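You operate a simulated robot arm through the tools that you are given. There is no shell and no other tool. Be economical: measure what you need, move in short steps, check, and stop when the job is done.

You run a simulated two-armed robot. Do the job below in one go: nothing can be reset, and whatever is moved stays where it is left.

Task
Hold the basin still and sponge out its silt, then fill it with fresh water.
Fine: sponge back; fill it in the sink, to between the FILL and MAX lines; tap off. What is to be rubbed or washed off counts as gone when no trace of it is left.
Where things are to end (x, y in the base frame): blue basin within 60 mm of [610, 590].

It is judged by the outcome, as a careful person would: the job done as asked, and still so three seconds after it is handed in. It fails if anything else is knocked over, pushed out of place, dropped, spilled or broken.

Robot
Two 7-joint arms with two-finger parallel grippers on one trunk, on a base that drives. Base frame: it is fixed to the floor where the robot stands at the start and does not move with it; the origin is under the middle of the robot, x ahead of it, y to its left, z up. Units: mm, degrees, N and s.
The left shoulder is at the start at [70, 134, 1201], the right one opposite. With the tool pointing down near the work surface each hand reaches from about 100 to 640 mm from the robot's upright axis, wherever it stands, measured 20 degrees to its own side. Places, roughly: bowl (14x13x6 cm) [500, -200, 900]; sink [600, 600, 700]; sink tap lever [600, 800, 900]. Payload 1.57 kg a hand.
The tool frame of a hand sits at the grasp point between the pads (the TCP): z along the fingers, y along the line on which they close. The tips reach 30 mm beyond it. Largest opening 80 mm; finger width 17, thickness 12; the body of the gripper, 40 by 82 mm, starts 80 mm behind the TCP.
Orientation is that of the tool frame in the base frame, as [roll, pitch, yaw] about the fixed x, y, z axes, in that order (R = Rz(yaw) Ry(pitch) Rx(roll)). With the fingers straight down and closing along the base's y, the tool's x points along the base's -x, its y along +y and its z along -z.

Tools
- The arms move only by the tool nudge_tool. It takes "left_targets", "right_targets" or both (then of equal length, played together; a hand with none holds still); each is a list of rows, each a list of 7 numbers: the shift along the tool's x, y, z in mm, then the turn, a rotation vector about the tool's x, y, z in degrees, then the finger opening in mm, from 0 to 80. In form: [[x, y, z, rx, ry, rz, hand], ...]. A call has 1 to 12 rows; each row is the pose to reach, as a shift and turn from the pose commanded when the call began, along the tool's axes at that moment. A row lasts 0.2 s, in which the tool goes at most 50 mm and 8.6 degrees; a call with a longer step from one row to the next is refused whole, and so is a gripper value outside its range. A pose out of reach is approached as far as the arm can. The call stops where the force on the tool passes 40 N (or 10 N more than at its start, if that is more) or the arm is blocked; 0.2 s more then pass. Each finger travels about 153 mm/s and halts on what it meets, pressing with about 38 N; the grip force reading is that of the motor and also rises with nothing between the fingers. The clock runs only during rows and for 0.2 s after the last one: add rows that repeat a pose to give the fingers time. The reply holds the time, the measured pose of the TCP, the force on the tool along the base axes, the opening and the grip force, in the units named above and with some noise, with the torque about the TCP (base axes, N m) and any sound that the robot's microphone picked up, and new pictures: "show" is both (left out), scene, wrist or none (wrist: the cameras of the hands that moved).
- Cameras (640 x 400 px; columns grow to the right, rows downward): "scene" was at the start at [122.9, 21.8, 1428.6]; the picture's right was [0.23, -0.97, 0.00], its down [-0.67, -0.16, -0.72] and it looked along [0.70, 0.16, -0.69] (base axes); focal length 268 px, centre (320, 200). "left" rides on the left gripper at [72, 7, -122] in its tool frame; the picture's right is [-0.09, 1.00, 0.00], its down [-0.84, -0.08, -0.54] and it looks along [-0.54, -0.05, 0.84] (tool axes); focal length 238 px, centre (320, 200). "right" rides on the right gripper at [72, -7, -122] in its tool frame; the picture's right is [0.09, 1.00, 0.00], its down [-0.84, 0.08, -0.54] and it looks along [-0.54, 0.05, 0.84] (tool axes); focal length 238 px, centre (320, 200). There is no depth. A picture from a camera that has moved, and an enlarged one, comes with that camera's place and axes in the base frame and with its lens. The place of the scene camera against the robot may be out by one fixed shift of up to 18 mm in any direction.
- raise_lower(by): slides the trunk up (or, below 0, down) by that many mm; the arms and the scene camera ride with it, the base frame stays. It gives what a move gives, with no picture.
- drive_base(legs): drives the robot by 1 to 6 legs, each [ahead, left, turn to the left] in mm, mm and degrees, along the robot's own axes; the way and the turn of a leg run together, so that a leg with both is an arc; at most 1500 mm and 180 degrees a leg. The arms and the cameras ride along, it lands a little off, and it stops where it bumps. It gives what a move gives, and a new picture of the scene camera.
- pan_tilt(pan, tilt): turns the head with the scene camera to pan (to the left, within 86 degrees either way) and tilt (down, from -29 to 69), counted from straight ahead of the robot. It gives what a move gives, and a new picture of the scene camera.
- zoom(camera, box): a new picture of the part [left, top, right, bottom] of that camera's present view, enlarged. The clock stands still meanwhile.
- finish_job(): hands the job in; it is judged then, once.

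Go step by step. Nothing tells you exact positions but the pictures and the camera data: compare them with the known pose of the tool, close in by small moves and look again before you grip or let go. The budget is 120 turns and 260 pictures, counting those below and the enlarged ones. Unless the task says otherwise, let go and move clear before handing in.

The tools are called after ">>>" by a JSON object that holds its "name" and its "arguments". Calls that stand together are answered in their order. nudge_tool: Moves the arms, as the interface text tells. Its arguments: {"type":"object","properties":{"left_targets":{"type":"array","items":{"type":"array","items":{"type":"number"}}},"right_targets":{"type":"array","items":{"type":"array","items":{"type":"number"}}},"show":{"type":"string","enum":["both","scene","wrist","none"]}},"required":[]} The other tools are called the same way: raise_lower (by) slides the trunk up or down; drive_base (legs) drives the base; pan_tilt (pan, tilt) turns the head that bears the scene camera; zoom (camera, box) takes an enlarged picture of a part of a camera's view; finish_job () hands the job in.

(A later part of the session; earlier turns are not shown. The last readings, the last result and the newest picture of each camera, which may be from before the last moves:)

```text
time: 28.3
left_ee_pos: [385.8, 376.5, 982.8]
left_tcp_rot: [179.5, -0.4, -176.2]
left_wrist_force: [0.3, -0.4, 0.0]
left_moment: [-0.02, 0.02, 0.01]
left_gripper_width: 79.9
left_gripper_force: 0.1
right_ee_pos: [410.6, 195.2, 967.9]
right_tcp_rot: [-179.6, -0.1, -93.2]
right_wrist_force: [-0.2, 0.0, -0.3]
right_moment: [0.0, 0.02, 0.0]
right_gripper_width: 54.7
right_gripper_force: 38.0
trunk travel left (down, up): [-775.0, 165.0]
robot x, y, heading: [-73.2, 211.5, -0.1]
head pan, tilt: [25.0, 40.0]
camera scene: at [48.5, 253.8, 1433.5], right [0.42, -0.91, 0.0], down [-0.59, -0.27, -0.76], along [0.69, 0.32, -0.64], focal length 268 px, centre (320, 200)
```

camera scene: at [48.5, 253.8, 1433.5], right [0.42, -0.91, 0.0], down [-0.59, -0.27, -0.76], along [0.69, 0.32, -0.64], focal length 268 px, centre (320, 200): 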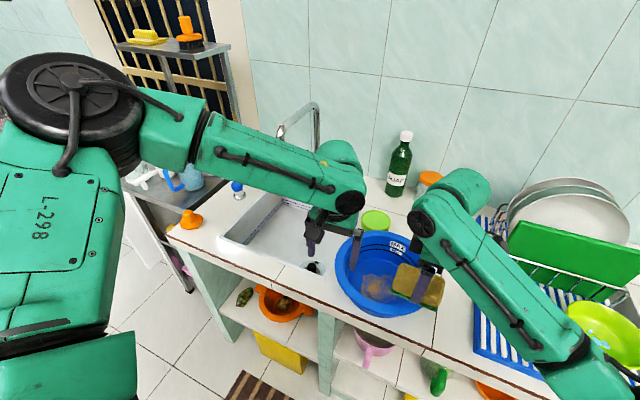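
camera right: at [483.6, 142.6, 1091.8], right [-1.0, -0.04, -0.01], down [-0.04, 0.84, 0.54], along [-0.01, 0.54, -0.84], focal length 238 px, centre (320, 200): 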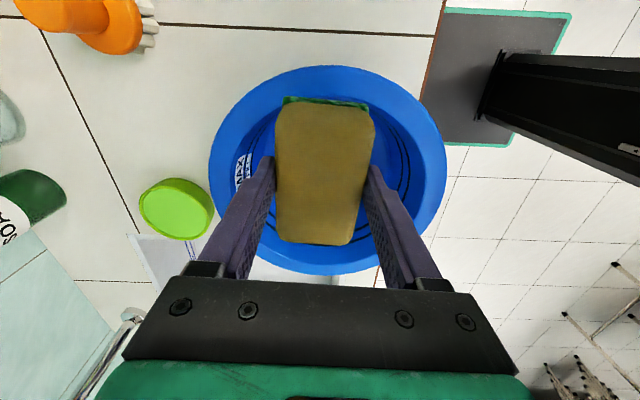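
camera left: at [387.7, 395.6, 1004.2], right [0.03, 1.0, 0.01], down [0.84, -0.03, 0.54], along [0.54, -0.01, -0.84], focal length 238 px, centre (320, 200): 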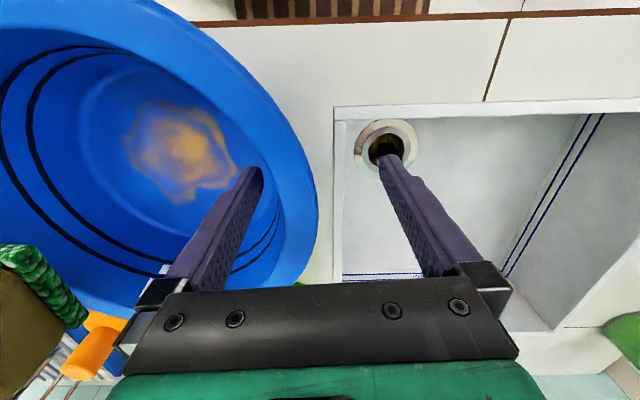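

I'll place the left hand on the rim and the sponge above the silt.

>>> {"name": "nudge_tool", "arguments": {"left_targets": [[-44, 0, 0, 0, 0, 2, 80], [-88, 1, 0, 0, 0, 3.8, 80], [-88, 1, 40, 0, 0, 3.8, 80], [-88, 1, 80, 0, 0, 3.8, 80], [-88, 1, 113, 0, 0, 3.8, 80], [-88, 1, 113, 0, 0, 3.8, 80]], "right_targets": [[-30, -27, 0, 0, 0, 0, 30], [-63, -54, 0, 0, 0, 0, 30], [-63, -54, 0, 0, 0, 0, 30], [-63, -54, 0, 0, 0, 0, 30], [-63, -54, 0, 0, 0, 0, 30], [-63, -54, 0, 0, 0, 0, 30]]}}

```text
time: 29.8
left_ee_pos: [428.0, 409.5, 914.5]
left_tcp_rot: [179.5, 1.1, -179.7]
left_wrist_force: [-1.8, 0.0, 27.4]
left_moment: [-1.31, 0.04, -0.2]
left_gripper_width: 79.3
left_gripper_force: 0.0
left hand out of reach, approached as far as the arm can: row 2, 3, 4, 5, 6
right_ee_pos: [462.4, 254.0, 973.5]
right_tcp_rot: [-179.2, 0.3, -93.1]
right_wrist_force: [0.0, 0.0, -0.5]
right_moment: [-0.02, 0.03, 0.01]
right_gripper_width: 54.8
right_gripper_force: 38.6
trunk travel left (down, up): [-775.0, 165.0]
robot x, y, heading: [-73.2, 212.1, 0.0]
head pan, tilt: [25.0, 40.0]
stopped in row 6 (left hand): the force on the tool passed its limit at 52 N (the readings are from after the stop); the commanded pose is now the measured one
camera scene: at [40.3, 251.4, 1434.6], right [0.42, -0.91, 0.0], down [-0.58, -0.27, -0.77], along [0.7, 0.32, -0.64], focal length 268 px, centre (320, 200)
camera right: at [462.9, 181.8, 1095.0], right [-1.0, -0.04, -0.01], down [-0.04, 0.84, 0.54], along [-0.01, 0.54, -0.84], focal length 238 px, centre (320, 200)
camera left: at [355.1, 413.5, 1034.4], right [0.09, 1.0, 0.01], down [0.83, -0.08, 0.56], along [0.56, -0.04, -0.83], focal length 238 px, centre (320, 200)
```

scene: 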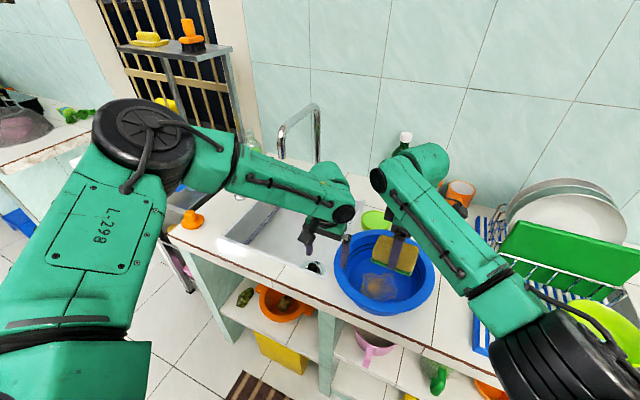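
right: 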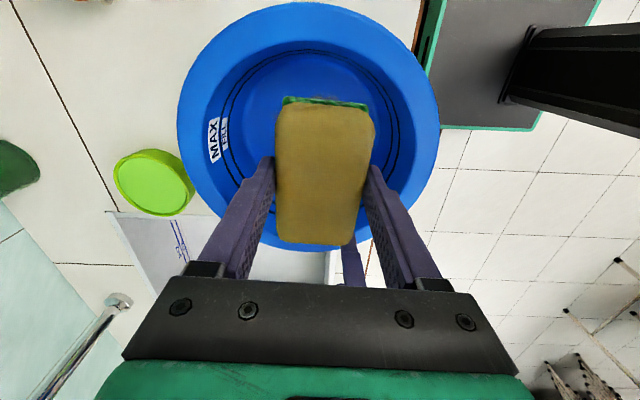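
left: 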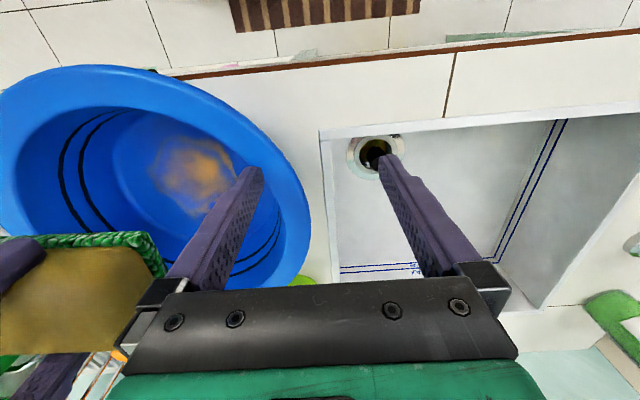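

The left hand's straight-on pose fights its joint limits; a clockwise turn suits the arm better. I'll raise it, drive forward again, and take the rim at its far-left side turned −30°.

>>> {"name": "nudge_tool", "arguments": {"left_targets": [[0, 0, -35, 0, 0, 0, 80], [0, 0, -75, 0, 0, 0, 80], [0, 20, -75, 0, 0, 0, 80]], "right_targets": [[0, 0, 0, 0, 0, 0, 30], [0, 0, 0, 0, 0, 0, 30], [0, 0, 0, 0, 0, 0, 30]], "show": "none"}}

>>> {"name": "drive_base", "arguments": {"legs": [[75, 0, 0]]}}

```text
time: 30.6
left_ee_pos: [428.5, 430.9, 983.1]
left_tcp_rot: [179.6, 0.3, -179.7]
left_wrist_force: [0.2, 0.7, -0.7]
left_moment: [0.03, -0.01, 0.01]
left_gripper_width: 80.2
left_gripper_force: 0.2
right_ee_pos: [465.9, 254.8, 970.4]
right_tcp_rot: [-179.5, -0.1, -93.2]
right_wrist_force: [1.1, -0.2, -0.9]
right_moment: [0.0, 0.03, 0.0]
right_gripper_width: 55.1
right_gripper_force: 37.7
trunk travel left (down, up): [-775.0, 165.0]
robot x, y, heading: [-71.2, 214.1, 0.1]
head pan, tilt: [25.0, 40.0]
```

```text
time: 31.6
left_ee_pos: [499.6, 428.9, 985.7]
left_tcp_rot: [179.4, 0.6, -179.8]
left_wrist_force: [0.4, 1.2, -0.4]
left_moment: [0.01, 0.01, 0.04]
left_gripper_width: 79.8
left_gripper_force: 0.1
right_ee_pos: [538.9, 255.4, 972.0]
right_tcp_rot: [-179.3, 0.0, -93.2]
right_wrist_force: [-0.1, -0.4, 0.5]
right_moment: [0.01, 0.03, -0.01]
right_gripper_width: 54.9
right_gripper_force: 37.4
trunk travel left (down, up): [-775.0, 165.0]
robot x, y, heading: [-2.4, 211.0, 0.1]
head pan, tilt: [25.0, 40.0]
camera scene: at [115.8, 252.8, 1434.4], right [0.42, -0.91, 0.0], down [-0.58, -0.27, -0.77], along [0.7, 0.32, -0.64], focal length 268 px, centre (320, 200)
```

scene: 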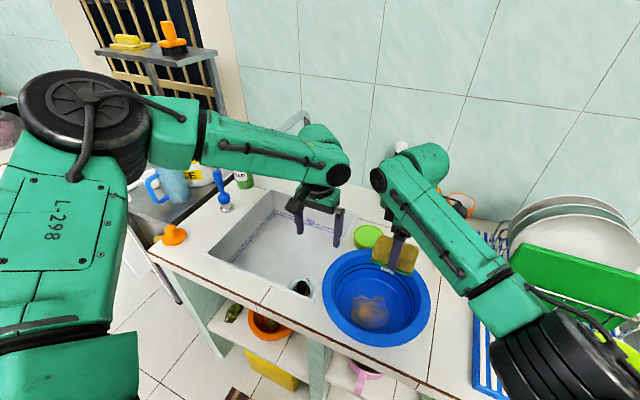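

>>> {"name": "nudge_tool", "arguments": {"left_targets": [[0, 0, 0, 0, 0, 7.5, 80], [-10, -20, 0, 0, 0, 15, 80], [-20, -40, 0, 0, 0, 22.5, 80], [-28, -60, 0, 0, 0, 30, 80], [-28, -60, 0, 0, 0, 30, 80]], "right_targets": [[7, 25, 0, 0, 0, 0, 30], [14, 50, 0, 0, 0, 0, 30], [19, 70, 0, 0, 0, 0, 30], [19, 70, 0, 0, 0, 0, 30], [19, 70, 0, 0, 0, 0, 30]]}}

```text
time: 32.8
left_ee_pos: [522.1, 374.4, 985.8]
left_tcp_rot: [179.3, 0.2, 150.0]
left_wrist_force: [0.3, 0.1, 0.2]
left_moment: [0.03, 0.0, 0.01]
left_gripper_width: 80.2
left_gripper_force: 0.1
left hand out of reach, approached as far as the arm can: row 4, 5
right_ee_pos: [468.4, 239.8, 970.8]
right_tcp_rot: [-179.4, 0.0, -93.2]
right_wrist_force: [-0.2, -0.2, -0.3]
right_moment: [0.01, 0.01, 0.0]
right_gripper_width: 54.7
right_gripper_force: 38.3
trunk travel left (down, up): [-775.0, 165.0]
robot x, y, heading: [-0.4, 215.2, -0.0]
head pan, tilt: [25.0, 40.0]
camera scene: at [119.6, 252.9, 1433.9], right [0.42, -0.91, 0.0], down [-0.58, -0.27, -0.77], along [0.69, 0.32, -0.64], focal length 268 px, centre (320, 200)
camera right: at [469.9, 167.5, 1092.6], right [-1.0, -0.04, -0.01], down [-0.04, 0.84, 0.54], along [-0.01, 0.54, -0.84], focal length 238 px, centre (320, 200)
camera left: at [462.4, 414.5, 1107.4], right [0.58, 0.82, 0.01], down [0.68, -0.49, 0.54], along [0.45, -0.3, -0.84], focal length 238 px, centre (320, 200)
```

scene: 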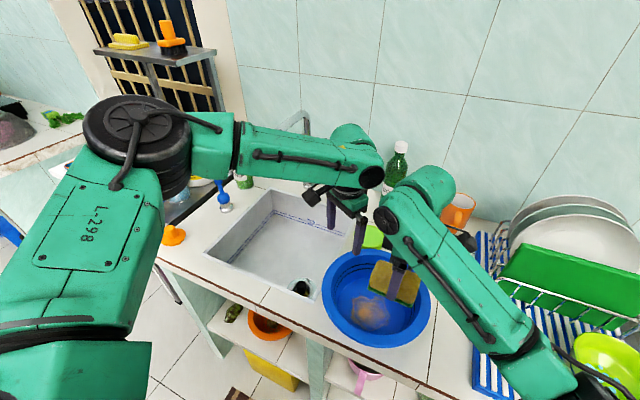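
right: 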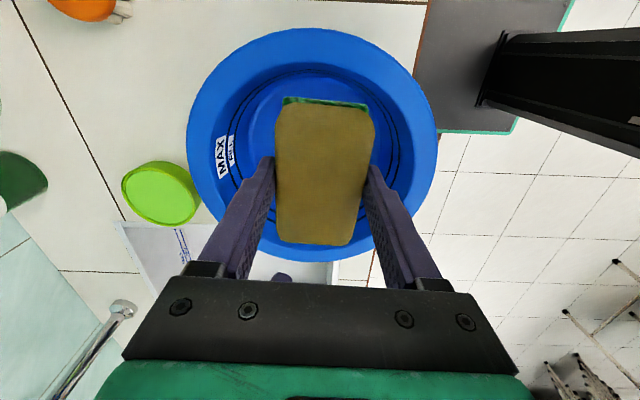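
left: 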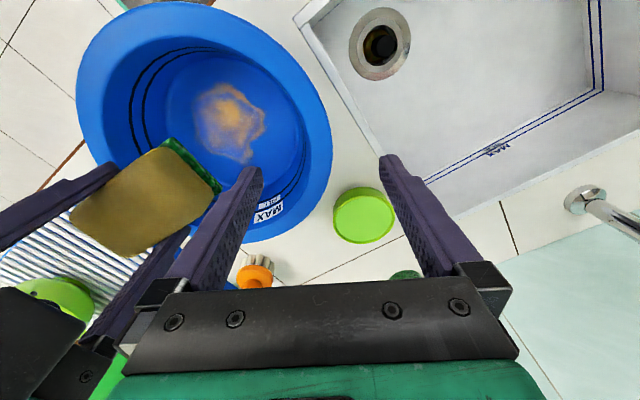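

Left target is just at the limit. I'll shift the robot 40 mm to the right, so that both hands are within their comfortable sectors.

>>> {"name": "drive_base", "arguments": {"legs": [[0, -40, 0]]}}

>>> {"name": "pan_tilt", "arguments": {"pan": 20, "tilt": 50}}

```text
time: 33.7
left_ee_pos: [521.2, 340.2, 984.9]
left_tcp_rot: [179.6, 0.3, 150.2]
left_wrist_force: [0.3, 0.3, -0.8]
left_moment: [-0.03, 0.01, 0.04]
left_gripper_width: 80.0
left_gripper_force: 0.1
right_ee_pos: [469.8, 204.6, 969.8]
right_tcp_rot: [-179.4, -0.4, -93.1]
right_wrist_force: [0.4, 0.4, -1.1]
right_moment: [-0.03, -0.04, -0.01]
right_gripper_width: 54.8
right_gripper_force: 37.7
trunk travel left (down, up): [-775.0, 165.0]
robot x, y, heading: [-0.4, 172.0, -0.0]
head pan, tilt: [25.0, 40.0]
camera scene: at [120.0, 219.9, 1433.7], right [0.42, -0.91, 0.0], down [-0.58, -0.27, -0.76], along [0.69, 0.32, -0.64], focal length 268 px, centre (320, 200)
```

scene: 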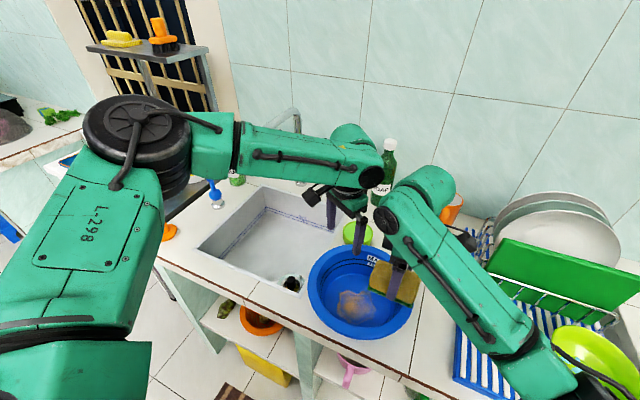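

```text
time: 34.4
left_ee_pos: [520.5, 334.2, 985.9]
left_tcp_rot: [179.4, 0.1, 150.3]
left_wrist_force: [0.4, -0.4, -0.2]
left_moment: [0.01, 0.0, 0.03]
left_gripper_width: 80.0
left_gripper_force: 0.2
right_ee_pos: [469.2, 202.2, 971.0]
right_tcp_rot: [-179.4, 0.0, -93.1]
right_wrist_force: [-0.2, 0.1, -0.6]
right_moment: [-0.03, -0.01, 0.03]
right_gripper_width: 54.8
right_gripper_force: 38.4
trunk travel left (down, up): [-775.0, 165.0]
robot x, y, heading: [4.0, 177.7, -0.3]
head pan, tilt: [20.0, 50.0]
camera scene: at [115.1, 203.0, 1419.8], right [0.34, -0.94, 0.0], down [-0.72, -0.26, -0.64], along [0.6, 0.22, -0.77], focal length 268 px, centre (320, 200)
```

scene: 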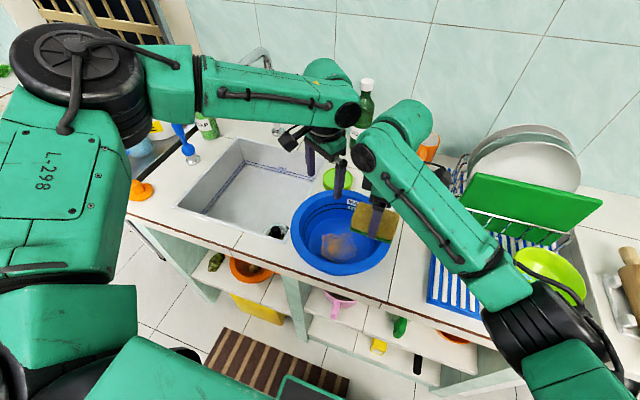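

>>> {"name": "nudge_tool", "arguments": {"left_targets": [[19, 15, 0, 0, 0, -7.5, 80], [38, 30, 0, 0, 0, -15, 80], [38, 30, 30, 0, 0, -15, 80], [38, 30, 65, 0, 0, -15, 80], [38, 30, 65, 0, 0, -15, 80]], "show": "wrist"}}

```text
time: 35.6
left_ee_pos: [502.3, 381.6, 921.1]
left_tcp_rot: [179.4, 0.5, 165.3]
left_wrist_force: [0.3, 0.4, 0.0]
left_moment: [-0.03, -0.03, 0.02]
left_gripper_width: 80.0
left_gripper_force: 0.2
right_ee_pos: [468.7, 202.2, 969.8]
right_tcp_rot: [-179.4, 0.0, -93.2]
right_wrist_force: [0.5, -0.6, -0.2]
right_moment: [-0.02, -0.02, 0.02]
right_gripper_width: 54.7
right_gripper_force: 37.4
trunk travel left (down, up): [-775.0, 165.0]
robot x, y, heading: [0.1, 172.7, -0.2]
head pan, tilt: [20.0, 50.0]
camera left: at [435.1, 404.6, 1041.6], right [0.34, 0.94, 0.01], down [0.79, -0.29, 0.55], along [0.52, -0.18, -0.84], focal length 238 px, centre (320, 200)
```

left: 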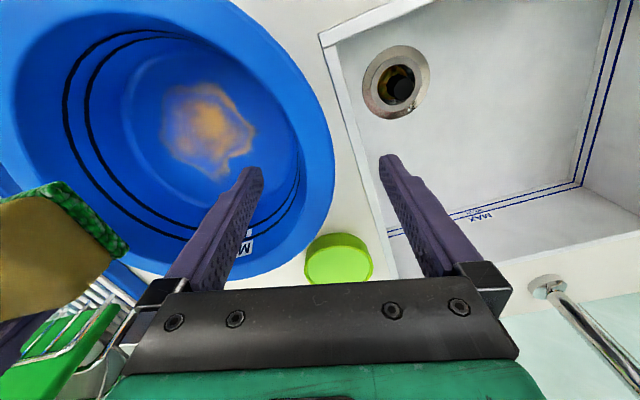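

Reached cleanly with the rim between the fingers. Lower and close.

>>> {"name": "nudge_tool", "arguments": {"left_targets": [[0, 0, 25, 0, 0, 0, 80], [0, 0, 50, 0, 0, 0, 80], [0, 0, 50, 0, 0, 0, 55], [0, 0, 50, 0, 0, 0, 30], [0, 0, 50, 0, 0, 0, 0], [0, 0, 50, 0, 0, 0, 0]], "right_targets": [[-20, 0, 0, 0, 0, 0, 30], [-40, 0, 0, 0, 0, 0, 30], [-55, 0, 0, 0, 0, 0, 30], [-55, 0, 0, 0, 0, 0, 30], [-55, 0, 0, 0, 0, 0, 30], [-55, 0, 0, 0, 0, 0, 30]]}}

```text
time: 37.0
left_ee_pos: [493.5, 388.0, 881.4]
left_tcp_rot: [179.3, 0.6, 165.3]
left_wrist_force: [2.7, 1.1, 7.9]
left_moment: [-1.24, 0.49, 0.27]
left_gripper_width: 35.8
left_gripper_force: 38.5
left hand out of reach, approached as far as the arm can: row 2, 3, 4, 5, 6
right_ee_pos: [471.2, 257.1, 970.3]
right_tcp_rot: [-179.3, 0.0, -93.2]
right_wrist_force: [-0.3, -0.3, 0.3]
right_moment: [0.02, -0.02, 0.0]
right_gripper_width: 54.5
right_gripper_force: 38.1
trunk travel left (down, up): [-775.0, 165.0]
robot x, y, heading: [-0.5, 169.7, -0.1]
head pan, tilt: [20.0, 50.0]
camera scene: at [114.5, 204.3, 1419.9], right [0.34, -0.94, 0.0], down [-0.72, -0.26, -0.64], along [0.6, 0.22, -0.77], focal length 268 px, centre (320, 200)
camera right: at [472.7, 184.4, 1092.5], right [-1.0, -0.04, -0.01], down [-0.04, 0.84, 0.54], along [-0.01, 0.54, -0.84], focal length 238 px, centre (320, 200)
camera left: at [425.0, 411.1, 1001.7], right [0.34, 0.94, 0.01], down [0.78, -0.29, 0.55], along [0.52, -0.18, -0.84], focal length 238 px, centre (320, 200)
```

scene: 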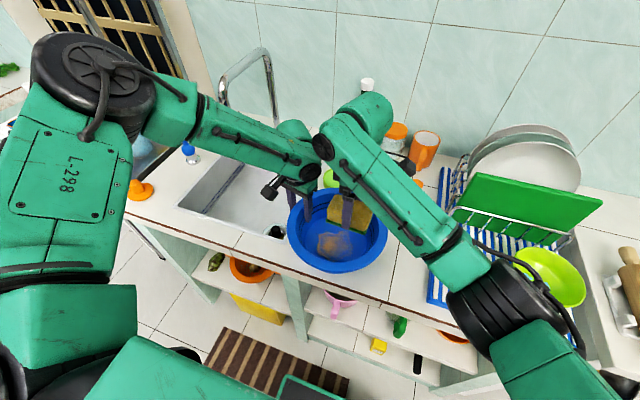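
right: 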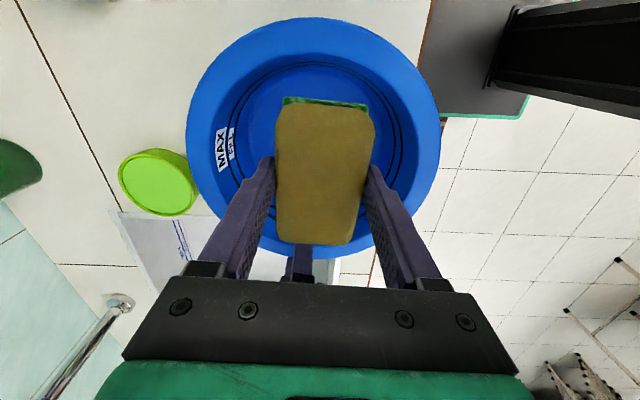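
left: 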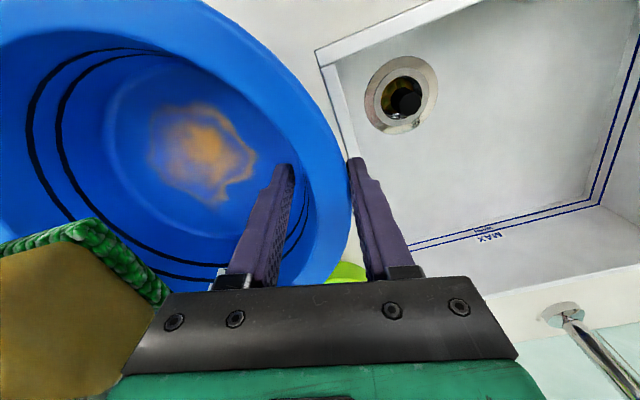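

Gripped. Now the sponge goes over the silt centre, about [468, 288], and down near contact.

>>> {"name": "nudge_tool", "arguments": {"right_targets": [[-23, 0, 0, 0, 0, 0, 30], [-23, 0, 40, 0, 0, 0, 30], [-23, 0, 80, 0, 0, 0, 30], [-23, 0, 106, 0, 0, 0, 30], [-23, 0, 106, 0, 0, 0, 30]]}}

```text
time: 37.8
left_ee_pos: [492.1, 389.2, 880.1]
left_tcp_rot: [179.3, 0.4, 165.7]
left_wrist_force: [-2.8, -3.9, 10.8]
left_moment: [-0.89, 0.94, 0.06]
left_gripper_width: 36.1
left_gripper_force: 37.2
right_ee_pos: [475.8, 281.4, 923.4]
right_tcp_rot: [-178.5, 1.3, -92.9]
right_wrist_force: [0.7, -0.3, -0.4]
right_moment: [0.03, 0.02, -0.02]
right_gripper_width: 54.7
right_gripper_force: 37.9
trunk travel left (down, up): [-775.0, 165.0]
robot x, y, heading: [0.1, 173.2, -0.1]
head pan, tilt: [20.0, 50.0]
stopped in row 3 (left hand): the force on the tool passed its limit at 42 N (the readings are from after the stop); the commanded pose is now the measured one
camera scene: at [113.0, 202.5, 1420.0], right [0.34, -0.94, 0.0], down [-0.72, -0.26, -0.64], along [0.61, 0.22, -0.77], focal length 268 px, centre (320, 200)
camera right: at [474.6, 207.3, 1043.9], right [-1.0, -0.04, -0.03], down [-0.05, 0.83, 0.56], along [0.0, 0.56, -0.83], focal length 238 px, centre (320, 200)
```

scene: 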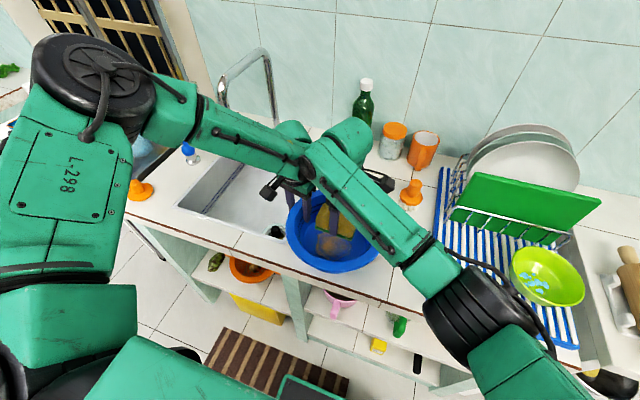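
right: 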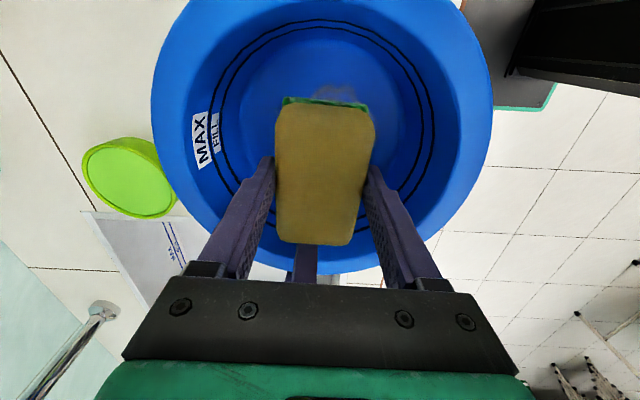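

The two wrists touch when the hands are this close. I'll back the sponge off, release, and tilt the left hand 25° outward, which gives the wrists space and matches the wall slope.

>>> {"name": "nudge_tool", "arguments": {"left_targets": [[0, 0, 0, 0, 0, 0, 36], [0, 0, 0, 0, 0, 0, 36], [0, 0, 0, 0, 0, 0, 60], [0, 0, 0, 0, 0, 0, 80], [0, 0, 0, 0, 0, 0, 80], [0, 0, -30, 0, 0, 0, 80], [0, 0, -60, 0, 0, 0, 80], [0, 0, -60, 8, 0, 0, 80], [0, 0, -60, 16, 0, 0, 80], [0, 0, -60, 25, 0, 0, 80], [0, 0, -60, 25, 0, 0, 80]], "right_targets": [[10, 0, -20, 0, 0, 0, 30], [40, 0, -40, 0, 0, 0, 30], [55, 0, -48, 0, 0, 0, 30], [55, 0, -48, 0, 0, 0, 30], [55, 0, -48, 0, 0, 0, 30], [55, 0, -48, 0, 0, 0, 30], [55, 0, -48, 0, 0, 0, 30], [55, 0, -48, 0, 0, 0, 30], [55, 0, -48, 0, 0, 0, 30], [55, 0, -48, 0, 0, 0, 30], [55, 0, -48, 0, 0, 0, 30]]}}

```text
refused: row 10 steps farther than a row can; nothing moved
```

>>> {"name": "nudge_tool", "arguments": {"left_targets": [[0, 0, 0, 0, 0, 0, 36], [0, 0, 0, 0, 0, 0, 36], [0, 0, 0, 0, 0, 0, 60], [0, 0, 0, 0, 0, 0, 80], [0, 0, 0, 0, 0, 0, 80], [0, 0, -30, 0, 0, 0, 80], [0, 0, -60, 0, 0, 0, 80], [0, 0, -60, 8.5, 0, 0, 80], [0, 0, -60, 17, 0, 0, 80], [0, 0, -60, 25, 0, 0, 80], [0, 0, -60, 25, 0, 0, 80]], "right_targets": [[10, 0, -20, 0, 0, 0, 30], [40, 0, -40, 0, 0, 0, 30], [55, 0, -48, 0, 0, 0, 30], [55, 0, -48, 0, 0, 0, 30], [55, 0, -48, 0, 0, 0, 30], [55, 0, -48, 0, 0, 0, 30], [55, 0, -48, 0, 0, 0, 30], [55, 0, -48, 0, 0, 0, 30], [55, 0, -48, 0, 0, 0, 30], [55, 0, -48, 0, 0, 0, 30], [55, 0, -48, 0, 0, 0, 30]]}}

```text
time: 40.2
left_ee_pos: [493.0, 388.9, 938.5]
left_tcp_rot: [-155.6, 0.4, 165.5]
left_wrist_force: [-0.2, 0.5, 0.0]
left_moment: [0.01, 0.03, 0.02]
left_gripper_width: 80.1
left_gripper_force: 0.2
right_ee_pos: [472.8, 227.1, 967.8]
right_tcp_rot: [-178.6, 1.1, -92.9]
right_wrist_force: [0.1, 0.1, -0.5]
right_moment: [0.01, -0.04, 0.0]
right_gripper_width: 54.6
right_gripper_force: 38.1
trunk travel left (down, up): [-775.0, 165.0]
robot x, y, heading: [-1.0, 175.5, -0.1]
head pan, tilt: [20.0, 50.0]
camera scene: at [115.2, 203.8, 1419.7], right [0.34, -0.94, 0.0], down [-0.72, -0.26, -0.64], along [0.6, 0.22, -0.77], focal length 268 px, centre (320, 200)
camera right: at [472.5, 152.2, 1089.3], right [-1.0, -0.04, -0.03], down [-0.05, 0.83, 0.56], along [0.0, 0.56, -0.83], focal length 238 px, centre (320, 200)
camera left: at [437.6, 462.2, 1045.3], right [0.32, 0.85, -0.41], down [0.85, -0.06, 0.53], along [0.43, -0.52, -0.74], focal length 238 px, centre (320, 200)
```

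scene: 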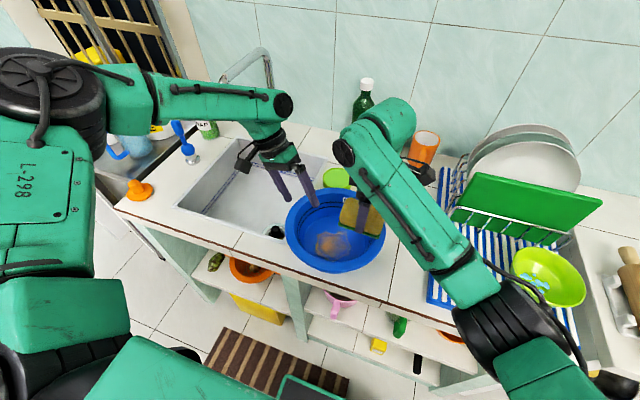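
right: 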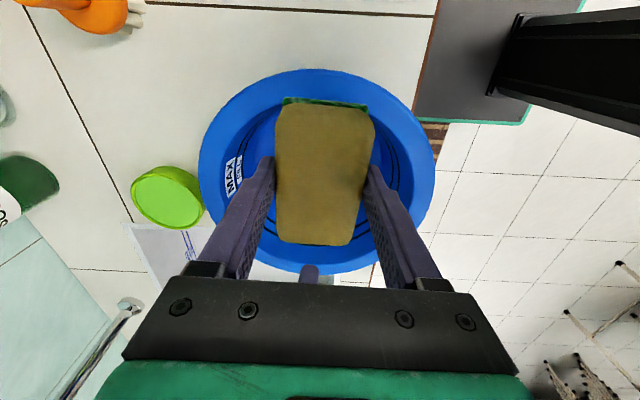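
left: 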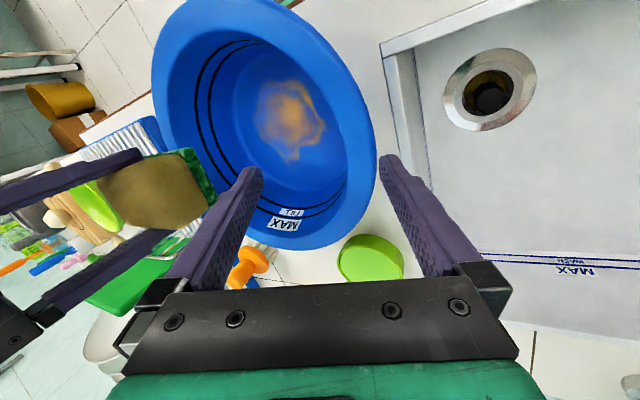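

Plenty of space now. I'll lower the tilted left hand vertically over the rim and close.

>>> {"name": "nudge_tool", "arguments": {"left_targets": [[0, 14, 31, 0, 0, 0, 80], [0, 27, 59, 0, 0, 0, 80], [0, 27, 59, 0, 0, 0, 80], [0, 27, 59, 0, 0, 0, 55], [0, 27, 59, 0, 0, 0, 30], [0, 27, 59, 0, 0, 0, 0], [0, 27, 59, 0, 0, 0, 0]], "show": "both"}}

```text
time: 41.8
left_ee_pos: [481.3, 391.2, 882.2]
left_tcp_rot: [-155.7, 0.4, 165.4]
left_wrist_force: [0.1, -1.0, 1.2]
left_moment: [0.06, 0.19, 0.02]
left_gripper_width: 29.4
left_gripper_force: 37.9
left hand out of reach, approached as far as the arm can: row 2, 3, 4, 5, 6, 7
right_ee_pos: [473.6, 227.1, 968.4]
right_tcp_rot: [-178.6, 1.2, -92.9]
right_wrist_force: [0.0, -0.6, -0.5]
right_moment: [0.0, -0.03, 0.0]
right_gripper_width: 54.6
right_gripper_force: 38.1
trunk travel left (down, up): [-775.0, 165.0]
robot x, y, heading: [-1.6, 175.3, -0.4]
head pan, tilt: [20.0, 50.0]
camera scene: at [115.0, 203.6, 1419.8], right [0.34, -0.94, 0.0], down [-0.72, -0.26, -0.64], along [0.6, 0.22, -0.77], focal length 268 px, centre (320, 200)
camera left: at [426.4, 463.4, 990.6], right [0.32, 0.86, -0.41], down [0.84, -0.06, 0.53], along [0.43, -0.51, -0.74], focal length 238 px, centre (320, 200)
```

scene: 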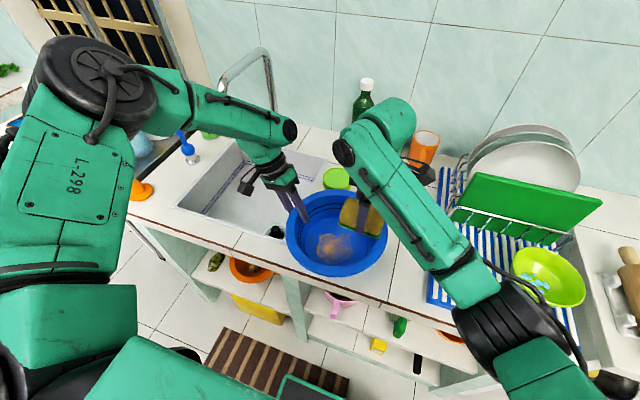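
left: 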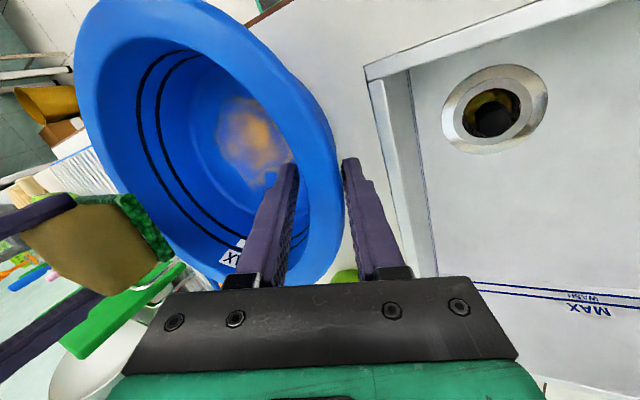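

Held well along the wall. Now the sponge goes to about [465, 280] and down near the floor.

>>> {"name": "nudge_tool", "arguments": {"right_targets": [[-26, 6, 0, 0, 0, 0, 30], [-52, 11, 0, 0, 0, 0, 30], [-52, 11, 40, 0, 0, 0, 30], [-52, 11, 80, 0, 0, 0, 30], [-52, 11, 106, 0, 0, 0, 30], [-52, 11, 106, 0, 0, 0, 30]]}}

```text
time: 43.2
left_ee_pos: [481.9, 392.3, 883.0]
left_tcp_rot: [-155.8, 0.4, 165.5]
left_wrist_force: [0.3, 0.9, 3.2]
left_moment: [0.11, 0.32, -0.08]
left_gripper_width: 29.2
left_gripper_force: 38.1
right_ee_pos: [468.4, 281.6, 863.3]
right_tcp_rot: [-178.5, 1.1, -92.9]
right_wrist_force: [-0.3, 0.8, -1.1]
right_moment: [0.05, -0.02, -0.02]
right_gripper_width: 55.0
right_gripper_force: 38.3
trunk travel left (down, up): [-775.0, 165.0]
robot x, y, heading: [-1.4, 172.6, -0.1]
head pan, tilt: [20.0, 50.0]
camera scene: at [114.7, 203.8, 1419.8], right [0.34, -0.94, 0.0], down [-0.72, -0.26, -0.64], along [0.6, 0.22, -0.77], focal length 268 px, centre (320, 200)
camera right: at [466.6, 206.5, 983.1], right [-1.0, -0.04, -0.03], down [-0.05, 0.83, 0.56], along [0.0, 0.56, -0.83], focal length 238 px, centre (320, 200)
```

scene: 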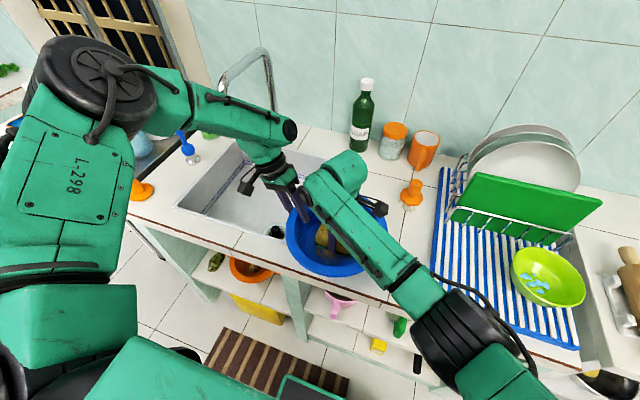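
right: 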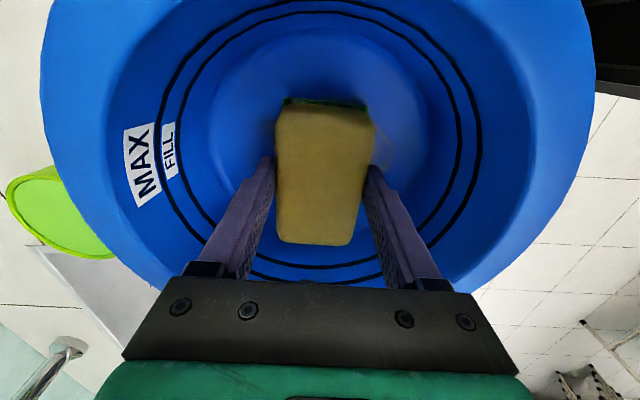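

Reach is fine. I'll press and wipe back and forth.

>>> {"name": "nudge_tool", "arguments": {"right_targets": [[0, 0, 6, 0, 0, 0, 30], [0, 0, 11, 0, 0, 0, 30], [0, 0, 13, 0, 0, 0, 30], [0, 0, 13, 0, 0, 0, 30]], "show": "none"}}

```text
time: 44.2
left_ee_pos: [481.4, 390.9, 883.5]
left_tcp_rot: [-155.8, 0.4, 165.6]
left_wrist_force: [5.5, -2.7, -8.9]
left_moment: [0.66, 1.12, 0.56]
left_gripper_width: 29.6
left_gripper_force: 38.5
right_ee_pos: [467.9, 282.5, 852.9]
right_tcp_rot: [-178.4, 1.4, -92.8]
right_wrist_force: [4.5, 1.3, 38.6]
right_moment: [-0.44, 0.74, 0.23]
right_gripper_width: 55.1
right_gripper_force: 37.8
trunk travel left (down, up): [-775.0, 165.0]
robot x, y, heading: [-4.6, 175.5, 0.1]
head pan, tilt: [20.0, 50.0]
```

>>> {"name": "nudge_tool", "arguments": {"right_targets": [[0, 0, -1.5, 0, 0, 0, 30], [0, 10, -1.5, 0, 0, 0, 30], [0, 20, -1.5, 0, 0, 0, 30], [0, 10, -1.5, 0, 0, 0, 30], [0, 0, -1.5, 0, 0, 0, 30], [0, -10, -1.5, 0, 0, 0, 30], [0, -20, -1.5, 0, 0, 0, 30], [0, -10, -1.5, 0, 0, 0, 30], [0, 0, -1.5, 0, 0, 0, 30]], "show": "wrist"}}

```text
time: 46.2
left_ee_pos: [480.9, 391.1, 883.8]
left_tcp_rot: [-155.6, 0.4, 165.6]
left_wrist_force: [-0.4, -0.8, 1.1]
left_moment: [0.05, 0.18, 0.02]
left_gripper_width: 28.8
left_gripper_force: 37.8
right_ee_pos: [471.2, 278.0, 853.5]
right_tcp_rot: [-178.1, 0.8, -93.3]
right_wrist_force: [0.5, 0.3, 0.0]
right_moment: [-0.02, -0.02, -0.02]
right_gripper_width: 54.9
right_gripper_force: 38.0
trunk travel left (down, up): [-775.0, 165.0]
robot x, y, heading: [1.5, 173.9, -0.2]
head pan, tilt: [20.0, 50.0]
camera right: at [469.4, 204.4, 974.9], right [-1.0, -0.03, -0.04], down [-0.05, 0.83, 0.55], along [0.01, 0.55, -0.83], focal length 238 px, centre (320, 200)
```

right: 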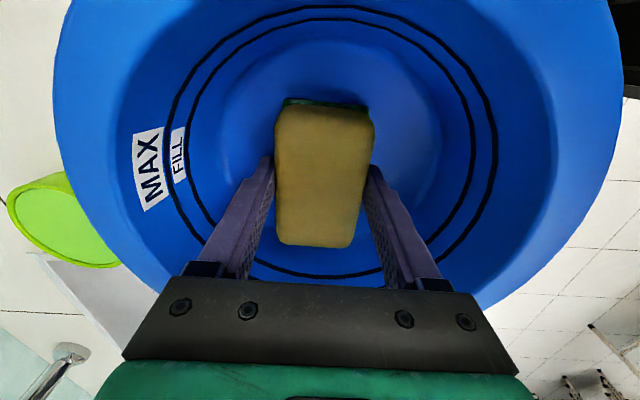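

Good progress. One more pass with a bit more pressure and sideways range, then lift to look.

>>> {"name": "nudge_tool", "arguments": {"right_targets": [[0, 0, 1.5, 0, 0, 0, 30], [-12, 10, 1.5, 0, 0, 0, 30], [-12, 20, 1.5, 0, 0, 0, 30], [0, 20, 1.5, 0, 0, 0, 30], [12, 20, 1.5, 0, 0, 0, 30], [12, 8, 1.5, 0, 0, 0, 30], [12, -8, 1.5, 0, 0, 0, 30], [12, -20, 1.5, 0, 0, 0, 30], [0, -20, 1.5, 0, 0, 0, 30], [-10, -18, 1.5, 0, 0, 0, 30], [-10, -5, 1.5, 0, 0, 0, 30], [0, 0, 1.5, 0, 0, 0, 30]], "show": "none"}}

>>> {"name": "nudge_tool", "arguments": {"right_targets": [[0, 0, -40, 0, 0, 0, 30], [0, 0, -80, 0, 0, 0, 30], [20, 0, -115, 0, 0, 0, 30], [60, 0, -120, 0, 0, 0, 30], [100, 0, -120, 0, 0, 0, 30], [130, 0, -120, 0, 0, 0, 30]]}}

>>> {"name": "zoom", "arguments": {"camera": "left", "box": [60, 0, 380, 200]}}

>>> {"name": "zoom", "arguments": {"camera": "scene", "box": [270, 170, 400, 290]}}

```text
time: 48.0
left_ee_pos: [480.2, 391.7, 884.1]
left_tcp_rot: [-155.8, 0.6, 165.8]
left_wrist_force: [4.6, -1.7, 1.1]
left_moment: [0.54, 0.92, 0.6]
left_gripper_width: 28.8
left_gripper_force: 37.8
right_ee_pos: [486.0, 263.9, 850.5]
right_tcp_rot: [-178.4, 0.8, -93.2]
right_wrist_force: [-10.8, 6.1, 13.8]
right_moment: [-0.41, 0.97, -0.22]
right_gripper_width: 54.9
right_gripper_force: 37.5
trunk travel left (down, up): [-775.0, 165.0]
robot x, y, heading: [-2.9, 177.4, -0.1]
head pan, tilt: [20.0, 50.0]
stopped in row 9 (right hand): the force on the tool passed its limit at 47 N (the readings are from after the stop); the commanded pose is now the measured one
```

```text
time: 49.4
left_ee_pos: [481.9, 390.9, 884.4]
left_tcp_rot: [-156.0, 0.7, 165.8]
left_wrist_force: [0.8, 3.3, 8.6]
left_moment: [0.24, 0.22, -0.12]
left_gripper_width: 28.6
left_gripper_force: 38.0
right_ee_pos: [477.7, 130.6, 966.4]
right_tcp_rot: [-178.6, 0.8, -93.0]
right_wrist_force: [0.1, 0.5, -0.7]
right_moment: [0.04, 0.0, -0.01]
right_gripper_width: 54.4
right_gripper_force: 38.2
trunk travel left (down, up): [-775.0, 165.0]
robot x, y, heading: [-2.8, 175.0, -0.4]
head pan, tilt: [20.0, 50.0]
camera scene: at [113.9, 202.7, 1419.9], right [0.34, -0.94, 0.0], down [-0.72, -0.26, -0.64], along [0.6, 0.22, -0.77], focal length 268 px, centre (320, 200)
camera right: at [475.9, 56.7, 1087.8], right [-1.0, -0.04, -0.03], down [-0.05, 0.83, 0.55], along [0.0, 0.55, -0.83], focal length 238 px, centre (320, 200)
```

scene: 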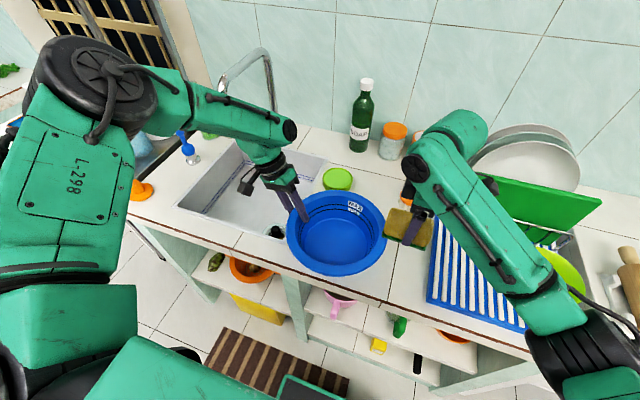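
right: 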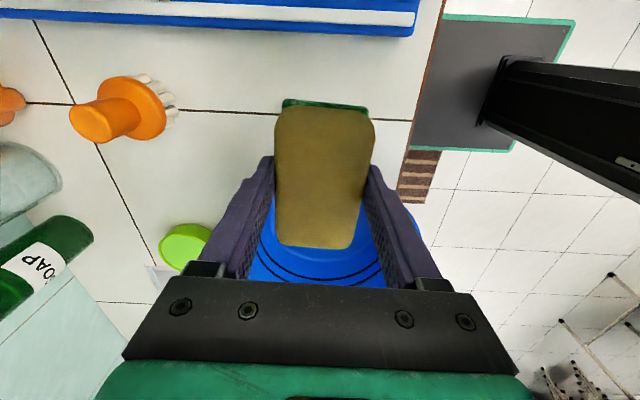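

```text
2.00 times, centred on (220, 100) of left
camera zoom: at [425.9, 463.1, 990.8], right [0.32, 0.86, -0.41], down [0.84, -0.06, 0.53], along [0.43, -0.51, -0.74], focal length 477 px, centre (520, 400)
```

zoom: 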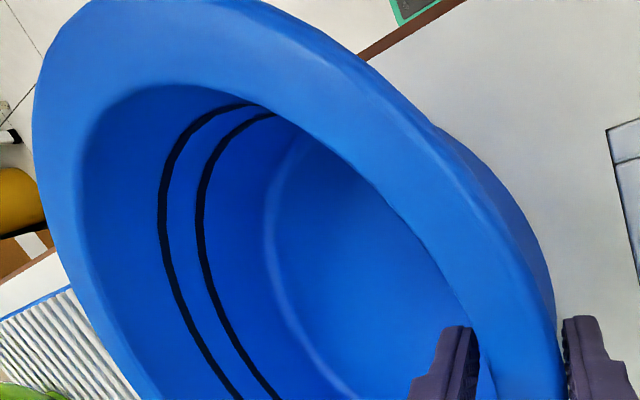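

```text
3.33 times, centred on (335, 230) of scene
camera zoom: at [113.9, 202.7, 1419.9], right [0.34, -0.94, 0.0], down [-0.72, -0.26, -0.64], along [0.6, 0.22, -0.77], focal length 892 px, centre (270, 100)
```

zoom: 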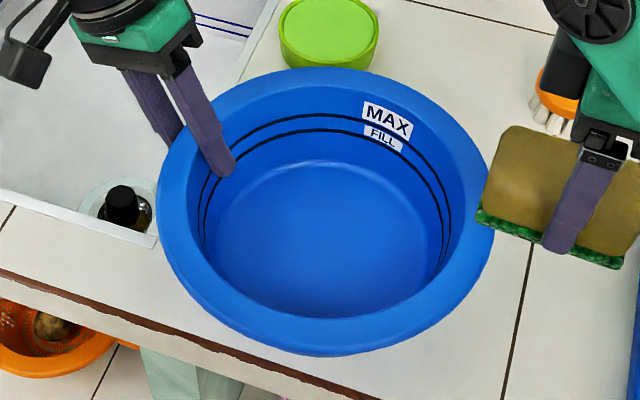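

The basin looks clean. I'll release and raise the left hand while carrying the sponge back toward its place on the rack, turned as it was.

>>> {"name": "nudge_tool", "arguments": {"left_targets": [[0, 0, 0, 0, 0, 0, 30], [0, 0, 0, 0, 0, 0, 50], [0, 0, 0, 0, 0, 0, 80], [0, 0, 0, 0, 0, 0, 80], [0, -13, -27, 0, 0, 0, 80], [0, -26, -55, 0, 0, 0, 80], [0, -42, -90, 0, 0, 0, 80], [0, -42, -90, 0, 0, 0, 80], [0, -42, -90, 0, 0, 0, 80], [0, -42, -90, 0, 0, 0, 80], [0, -42, -90, 0, 0, 0, 80], [0, -42, -90, 0, 0, 0, 80]], "right_targets": [[14, -1, 0, 0, 0, 7.9, 30], [28, -1, 0, 0, 0, 15.8, 30], [42, -2, 0, 0, 0, 23.7, 30], [56, -3, 0, 0, 0, 31.6, 30], [70, -4, 0, 0, 0, 39.5, 30], [84, -4, 0, 0, 0, 47.4, 30], [98, -5, 0, 0, 0, 55.3, 30], [112, -6, 0, 0, 0, 63.2, 30], [126, -6, 0, 0, 0, 71.1, 30], [140, -7, 0, 0, 0, 79, 30], [155, -8, 0, 0, 0, 87, 30], [155, -8, 0, 0, 0, 87, 30]]}}

>>> {"name": "zoom", "arguments": {"camera": "left", "box": [60, 0, 420, 225]}}

```text
time: 52.0
left_ee_pos: [481.2, 390.0, 982.0]
left_tcp_rot: [-155.8, 0.5, 165.6]
left_wrist_force: [0.8, -0.6, 0.3]
left_moment: [0.03, 0.02, -0.02]
left_gripper_width: 79.8
left_gripper_force: 0.1
right_ee_pos: [477.5, -22.7, 964.6]
right_tcp_rot: [179.3, 1.4, 179.8]
right_wrist_force: [0.1, 0.6, 0.2]
right_moment: [0.01, 0.0, 0.01]
right_gripper_width: 54.6
right_gripper_force: 38.4
trunk travel left (down, up): [-775.0, 165.0]
robot x, y, heading: [0.3, 175.7, -0.1]
head pan, tilt: [20.0, 50.0]
camera scene: at [115.1, 204.1, 1419.7], right [0.34, -0.94, 0.0], down [-0.72, -0.26, -0.64], along [0.6, 0.22, -0.77], focal length 268 px, centre (320, 200)
camera right: at [401.7, -30.4, 1085.4], right [-0.09, 1.0, 0.01], down [0.82, 0.07, 0.56], along [0.56, 0.06, -0.83], focal length 238 px, centre (320, 200)
camera left: at [425.8, 462.5, 1089.8], right [0.32, 0.86, -0.41], down [0.84, -0.06, 0.53], along [0.43, -0.51, -0.74], focal length 238 px, centre (320, 200)
```

scene: 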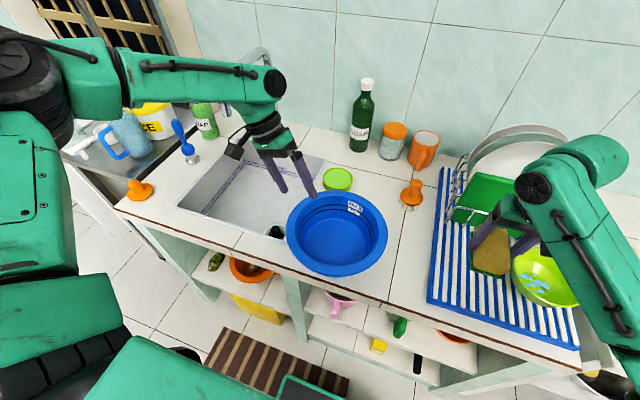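
right: 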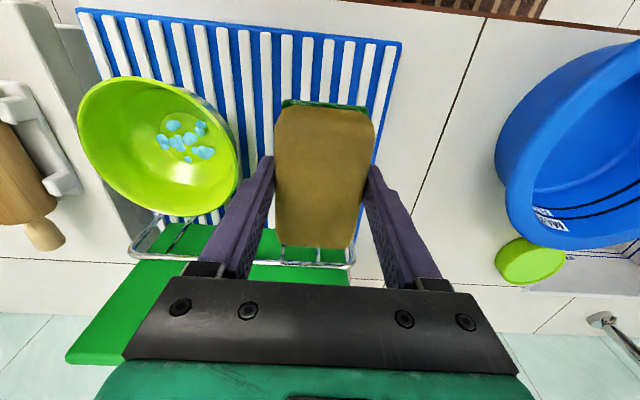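
left: 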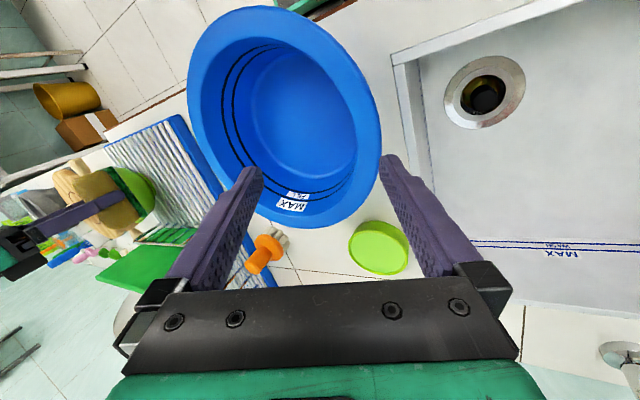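

```text
1.78 times, centred on (240, 112) of left
camera zoom: at [425.8, 462.5, 1089.8], right [0.32, 0.86, -0.41], down [0.84, -0.06, 0.53], along [0.43, -0.51, -0.74], focal length 424 px, centre (462, 356)
```

zoom: 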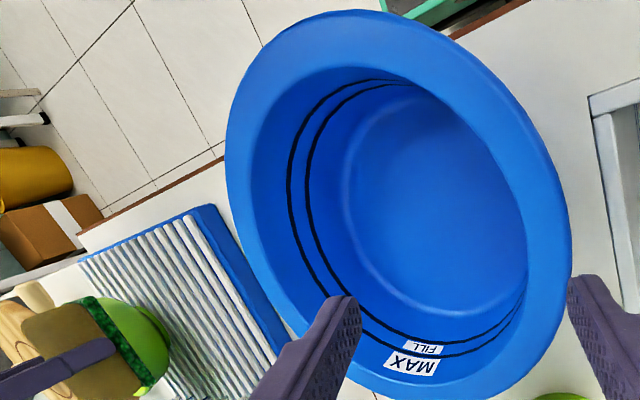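

The basin is spotless. I'll lower the sponge onto the rack where it was.

>>> {"name": "nudge_tool", "arguments": {"right_targets": [[0, 0, 30, 0, 0, 0, 30], [0, 0, 60, 0, 0, 0, 30], [0, 0, 80, 0, 0, 0, 30], [0, 0, 84, 0, 0, 0, 30], [0, 0, 84, 0, 0, 0, 30]], "show": "wrist"}}

```text
time: 53.2
left_ee_pos: [481.4, 390.2, 982.4]
left_tcp_rot: [-155.8, 0.5, 165.6]
left_wrist_force: [0.2, 0.0, 0.3]
left_moment: [-0.03, -0.01, 0.0]
left_gripper_width: 80.2
left_gripper_force: 0.1
right_ee_pos: [480.3, -21.9, 880.9]
right_tcp_rot: [179.3, 1.4, 179.9]
right_wrist_force: [0.8, 0.4, -0.5]
right_moment: [0.01, 0.01, -0.02]
right_gripper_width: 54.5
right_gripper_force: 37.7
trunk travel left (down, up): [-775.0, 165.0]
robot x, y, heading: [-2.2, 178.6, -0.2]
head pan, tilt: [20.0, 50.0]
camera right: at [403.9, -29.9, 1001.0], right [-0.09, 1.0, 0.01], down [0.82, 0.07, 0.56], along [0.56, 0.06, -0.83], focal length 238 px, centre (320, 200)
```

right: 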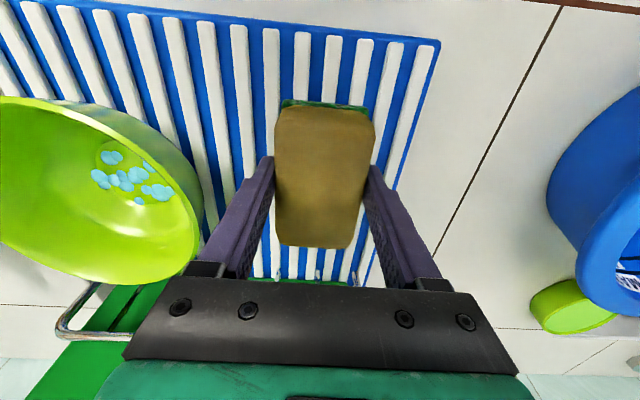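

Nearly at the original pose. Lower the last 2 mm, open, and lift away.

>>> {"name": "nudge_tool", "arguments": {"right_targets": [[3, -1, 1.5, 0, 0, 0, 30], [3, -1, 3, 0, 0, 0, 30], [3, -1, 3, 0, 0, 0, 55], [3, -1, 3, 0, 0, 0, 70], [3, -1, 3, 0, 0, 0, 80], [3, -1, 3, 0, 0, 0, 80], [3, -1, -40, 0, 0, 0, 80], [3, -1, -85, 0, 0, 0, 80], [3, -1, -120, 0, 0, 0, 80]]}}

```text
time: 55.2
left_ee_pos: [481.0, 389.9, 983.4]
left_tcp_rot: [-155.8, 0.5, 165.5]
left_wrist_force: [0.6, -1.5, -1.1]
left_moment: [-0.01, 0.0, 0.0]
left_gripper_width: 80.0
left_gripper_force: 0.1
right_ee_pos: [473.3, -24.4, 1001.2]
right_tcp_rot: [179.3, 1.5, 179.9]
right_wrist_force: [0.3, -0.3, 0.3]
right_moment: [-0.02, -0.02, -0.03]
right_gripper_width: 80.1
right_gripper_force: 0.1
trunk travel left (down, up): [-775.0, 165.0]
robot x, y, heading: [2.0, 173.8, 0.2]
head pan, tilt: [20.0, 50.0]
camera scene: at [114.6, 203.5, 1419.7], right [0.34, -0.94, 0.0], down [-0.72, -0.26, -0.64], along [0.6, 0.22, -0.77], focal length 268 px, centre (320, 200)
camera right: at [397.6, -32.2, 1121.3], right [-0.09, 1.0, 0.01], down [0.82, 0.07, 0.56], along [0.56, 0.06, -0.83], focal length 238 px, centre (320, 200)
```

scene: 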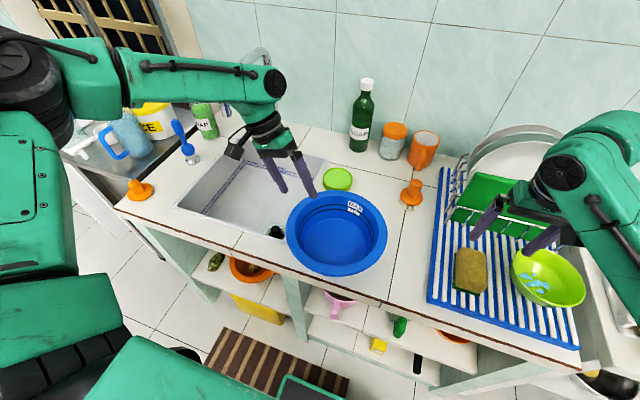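
right: 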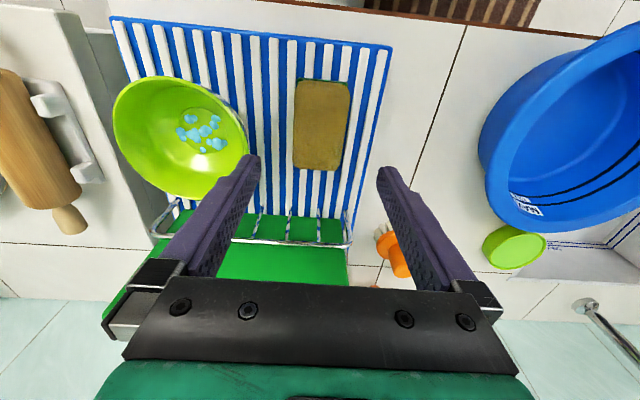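

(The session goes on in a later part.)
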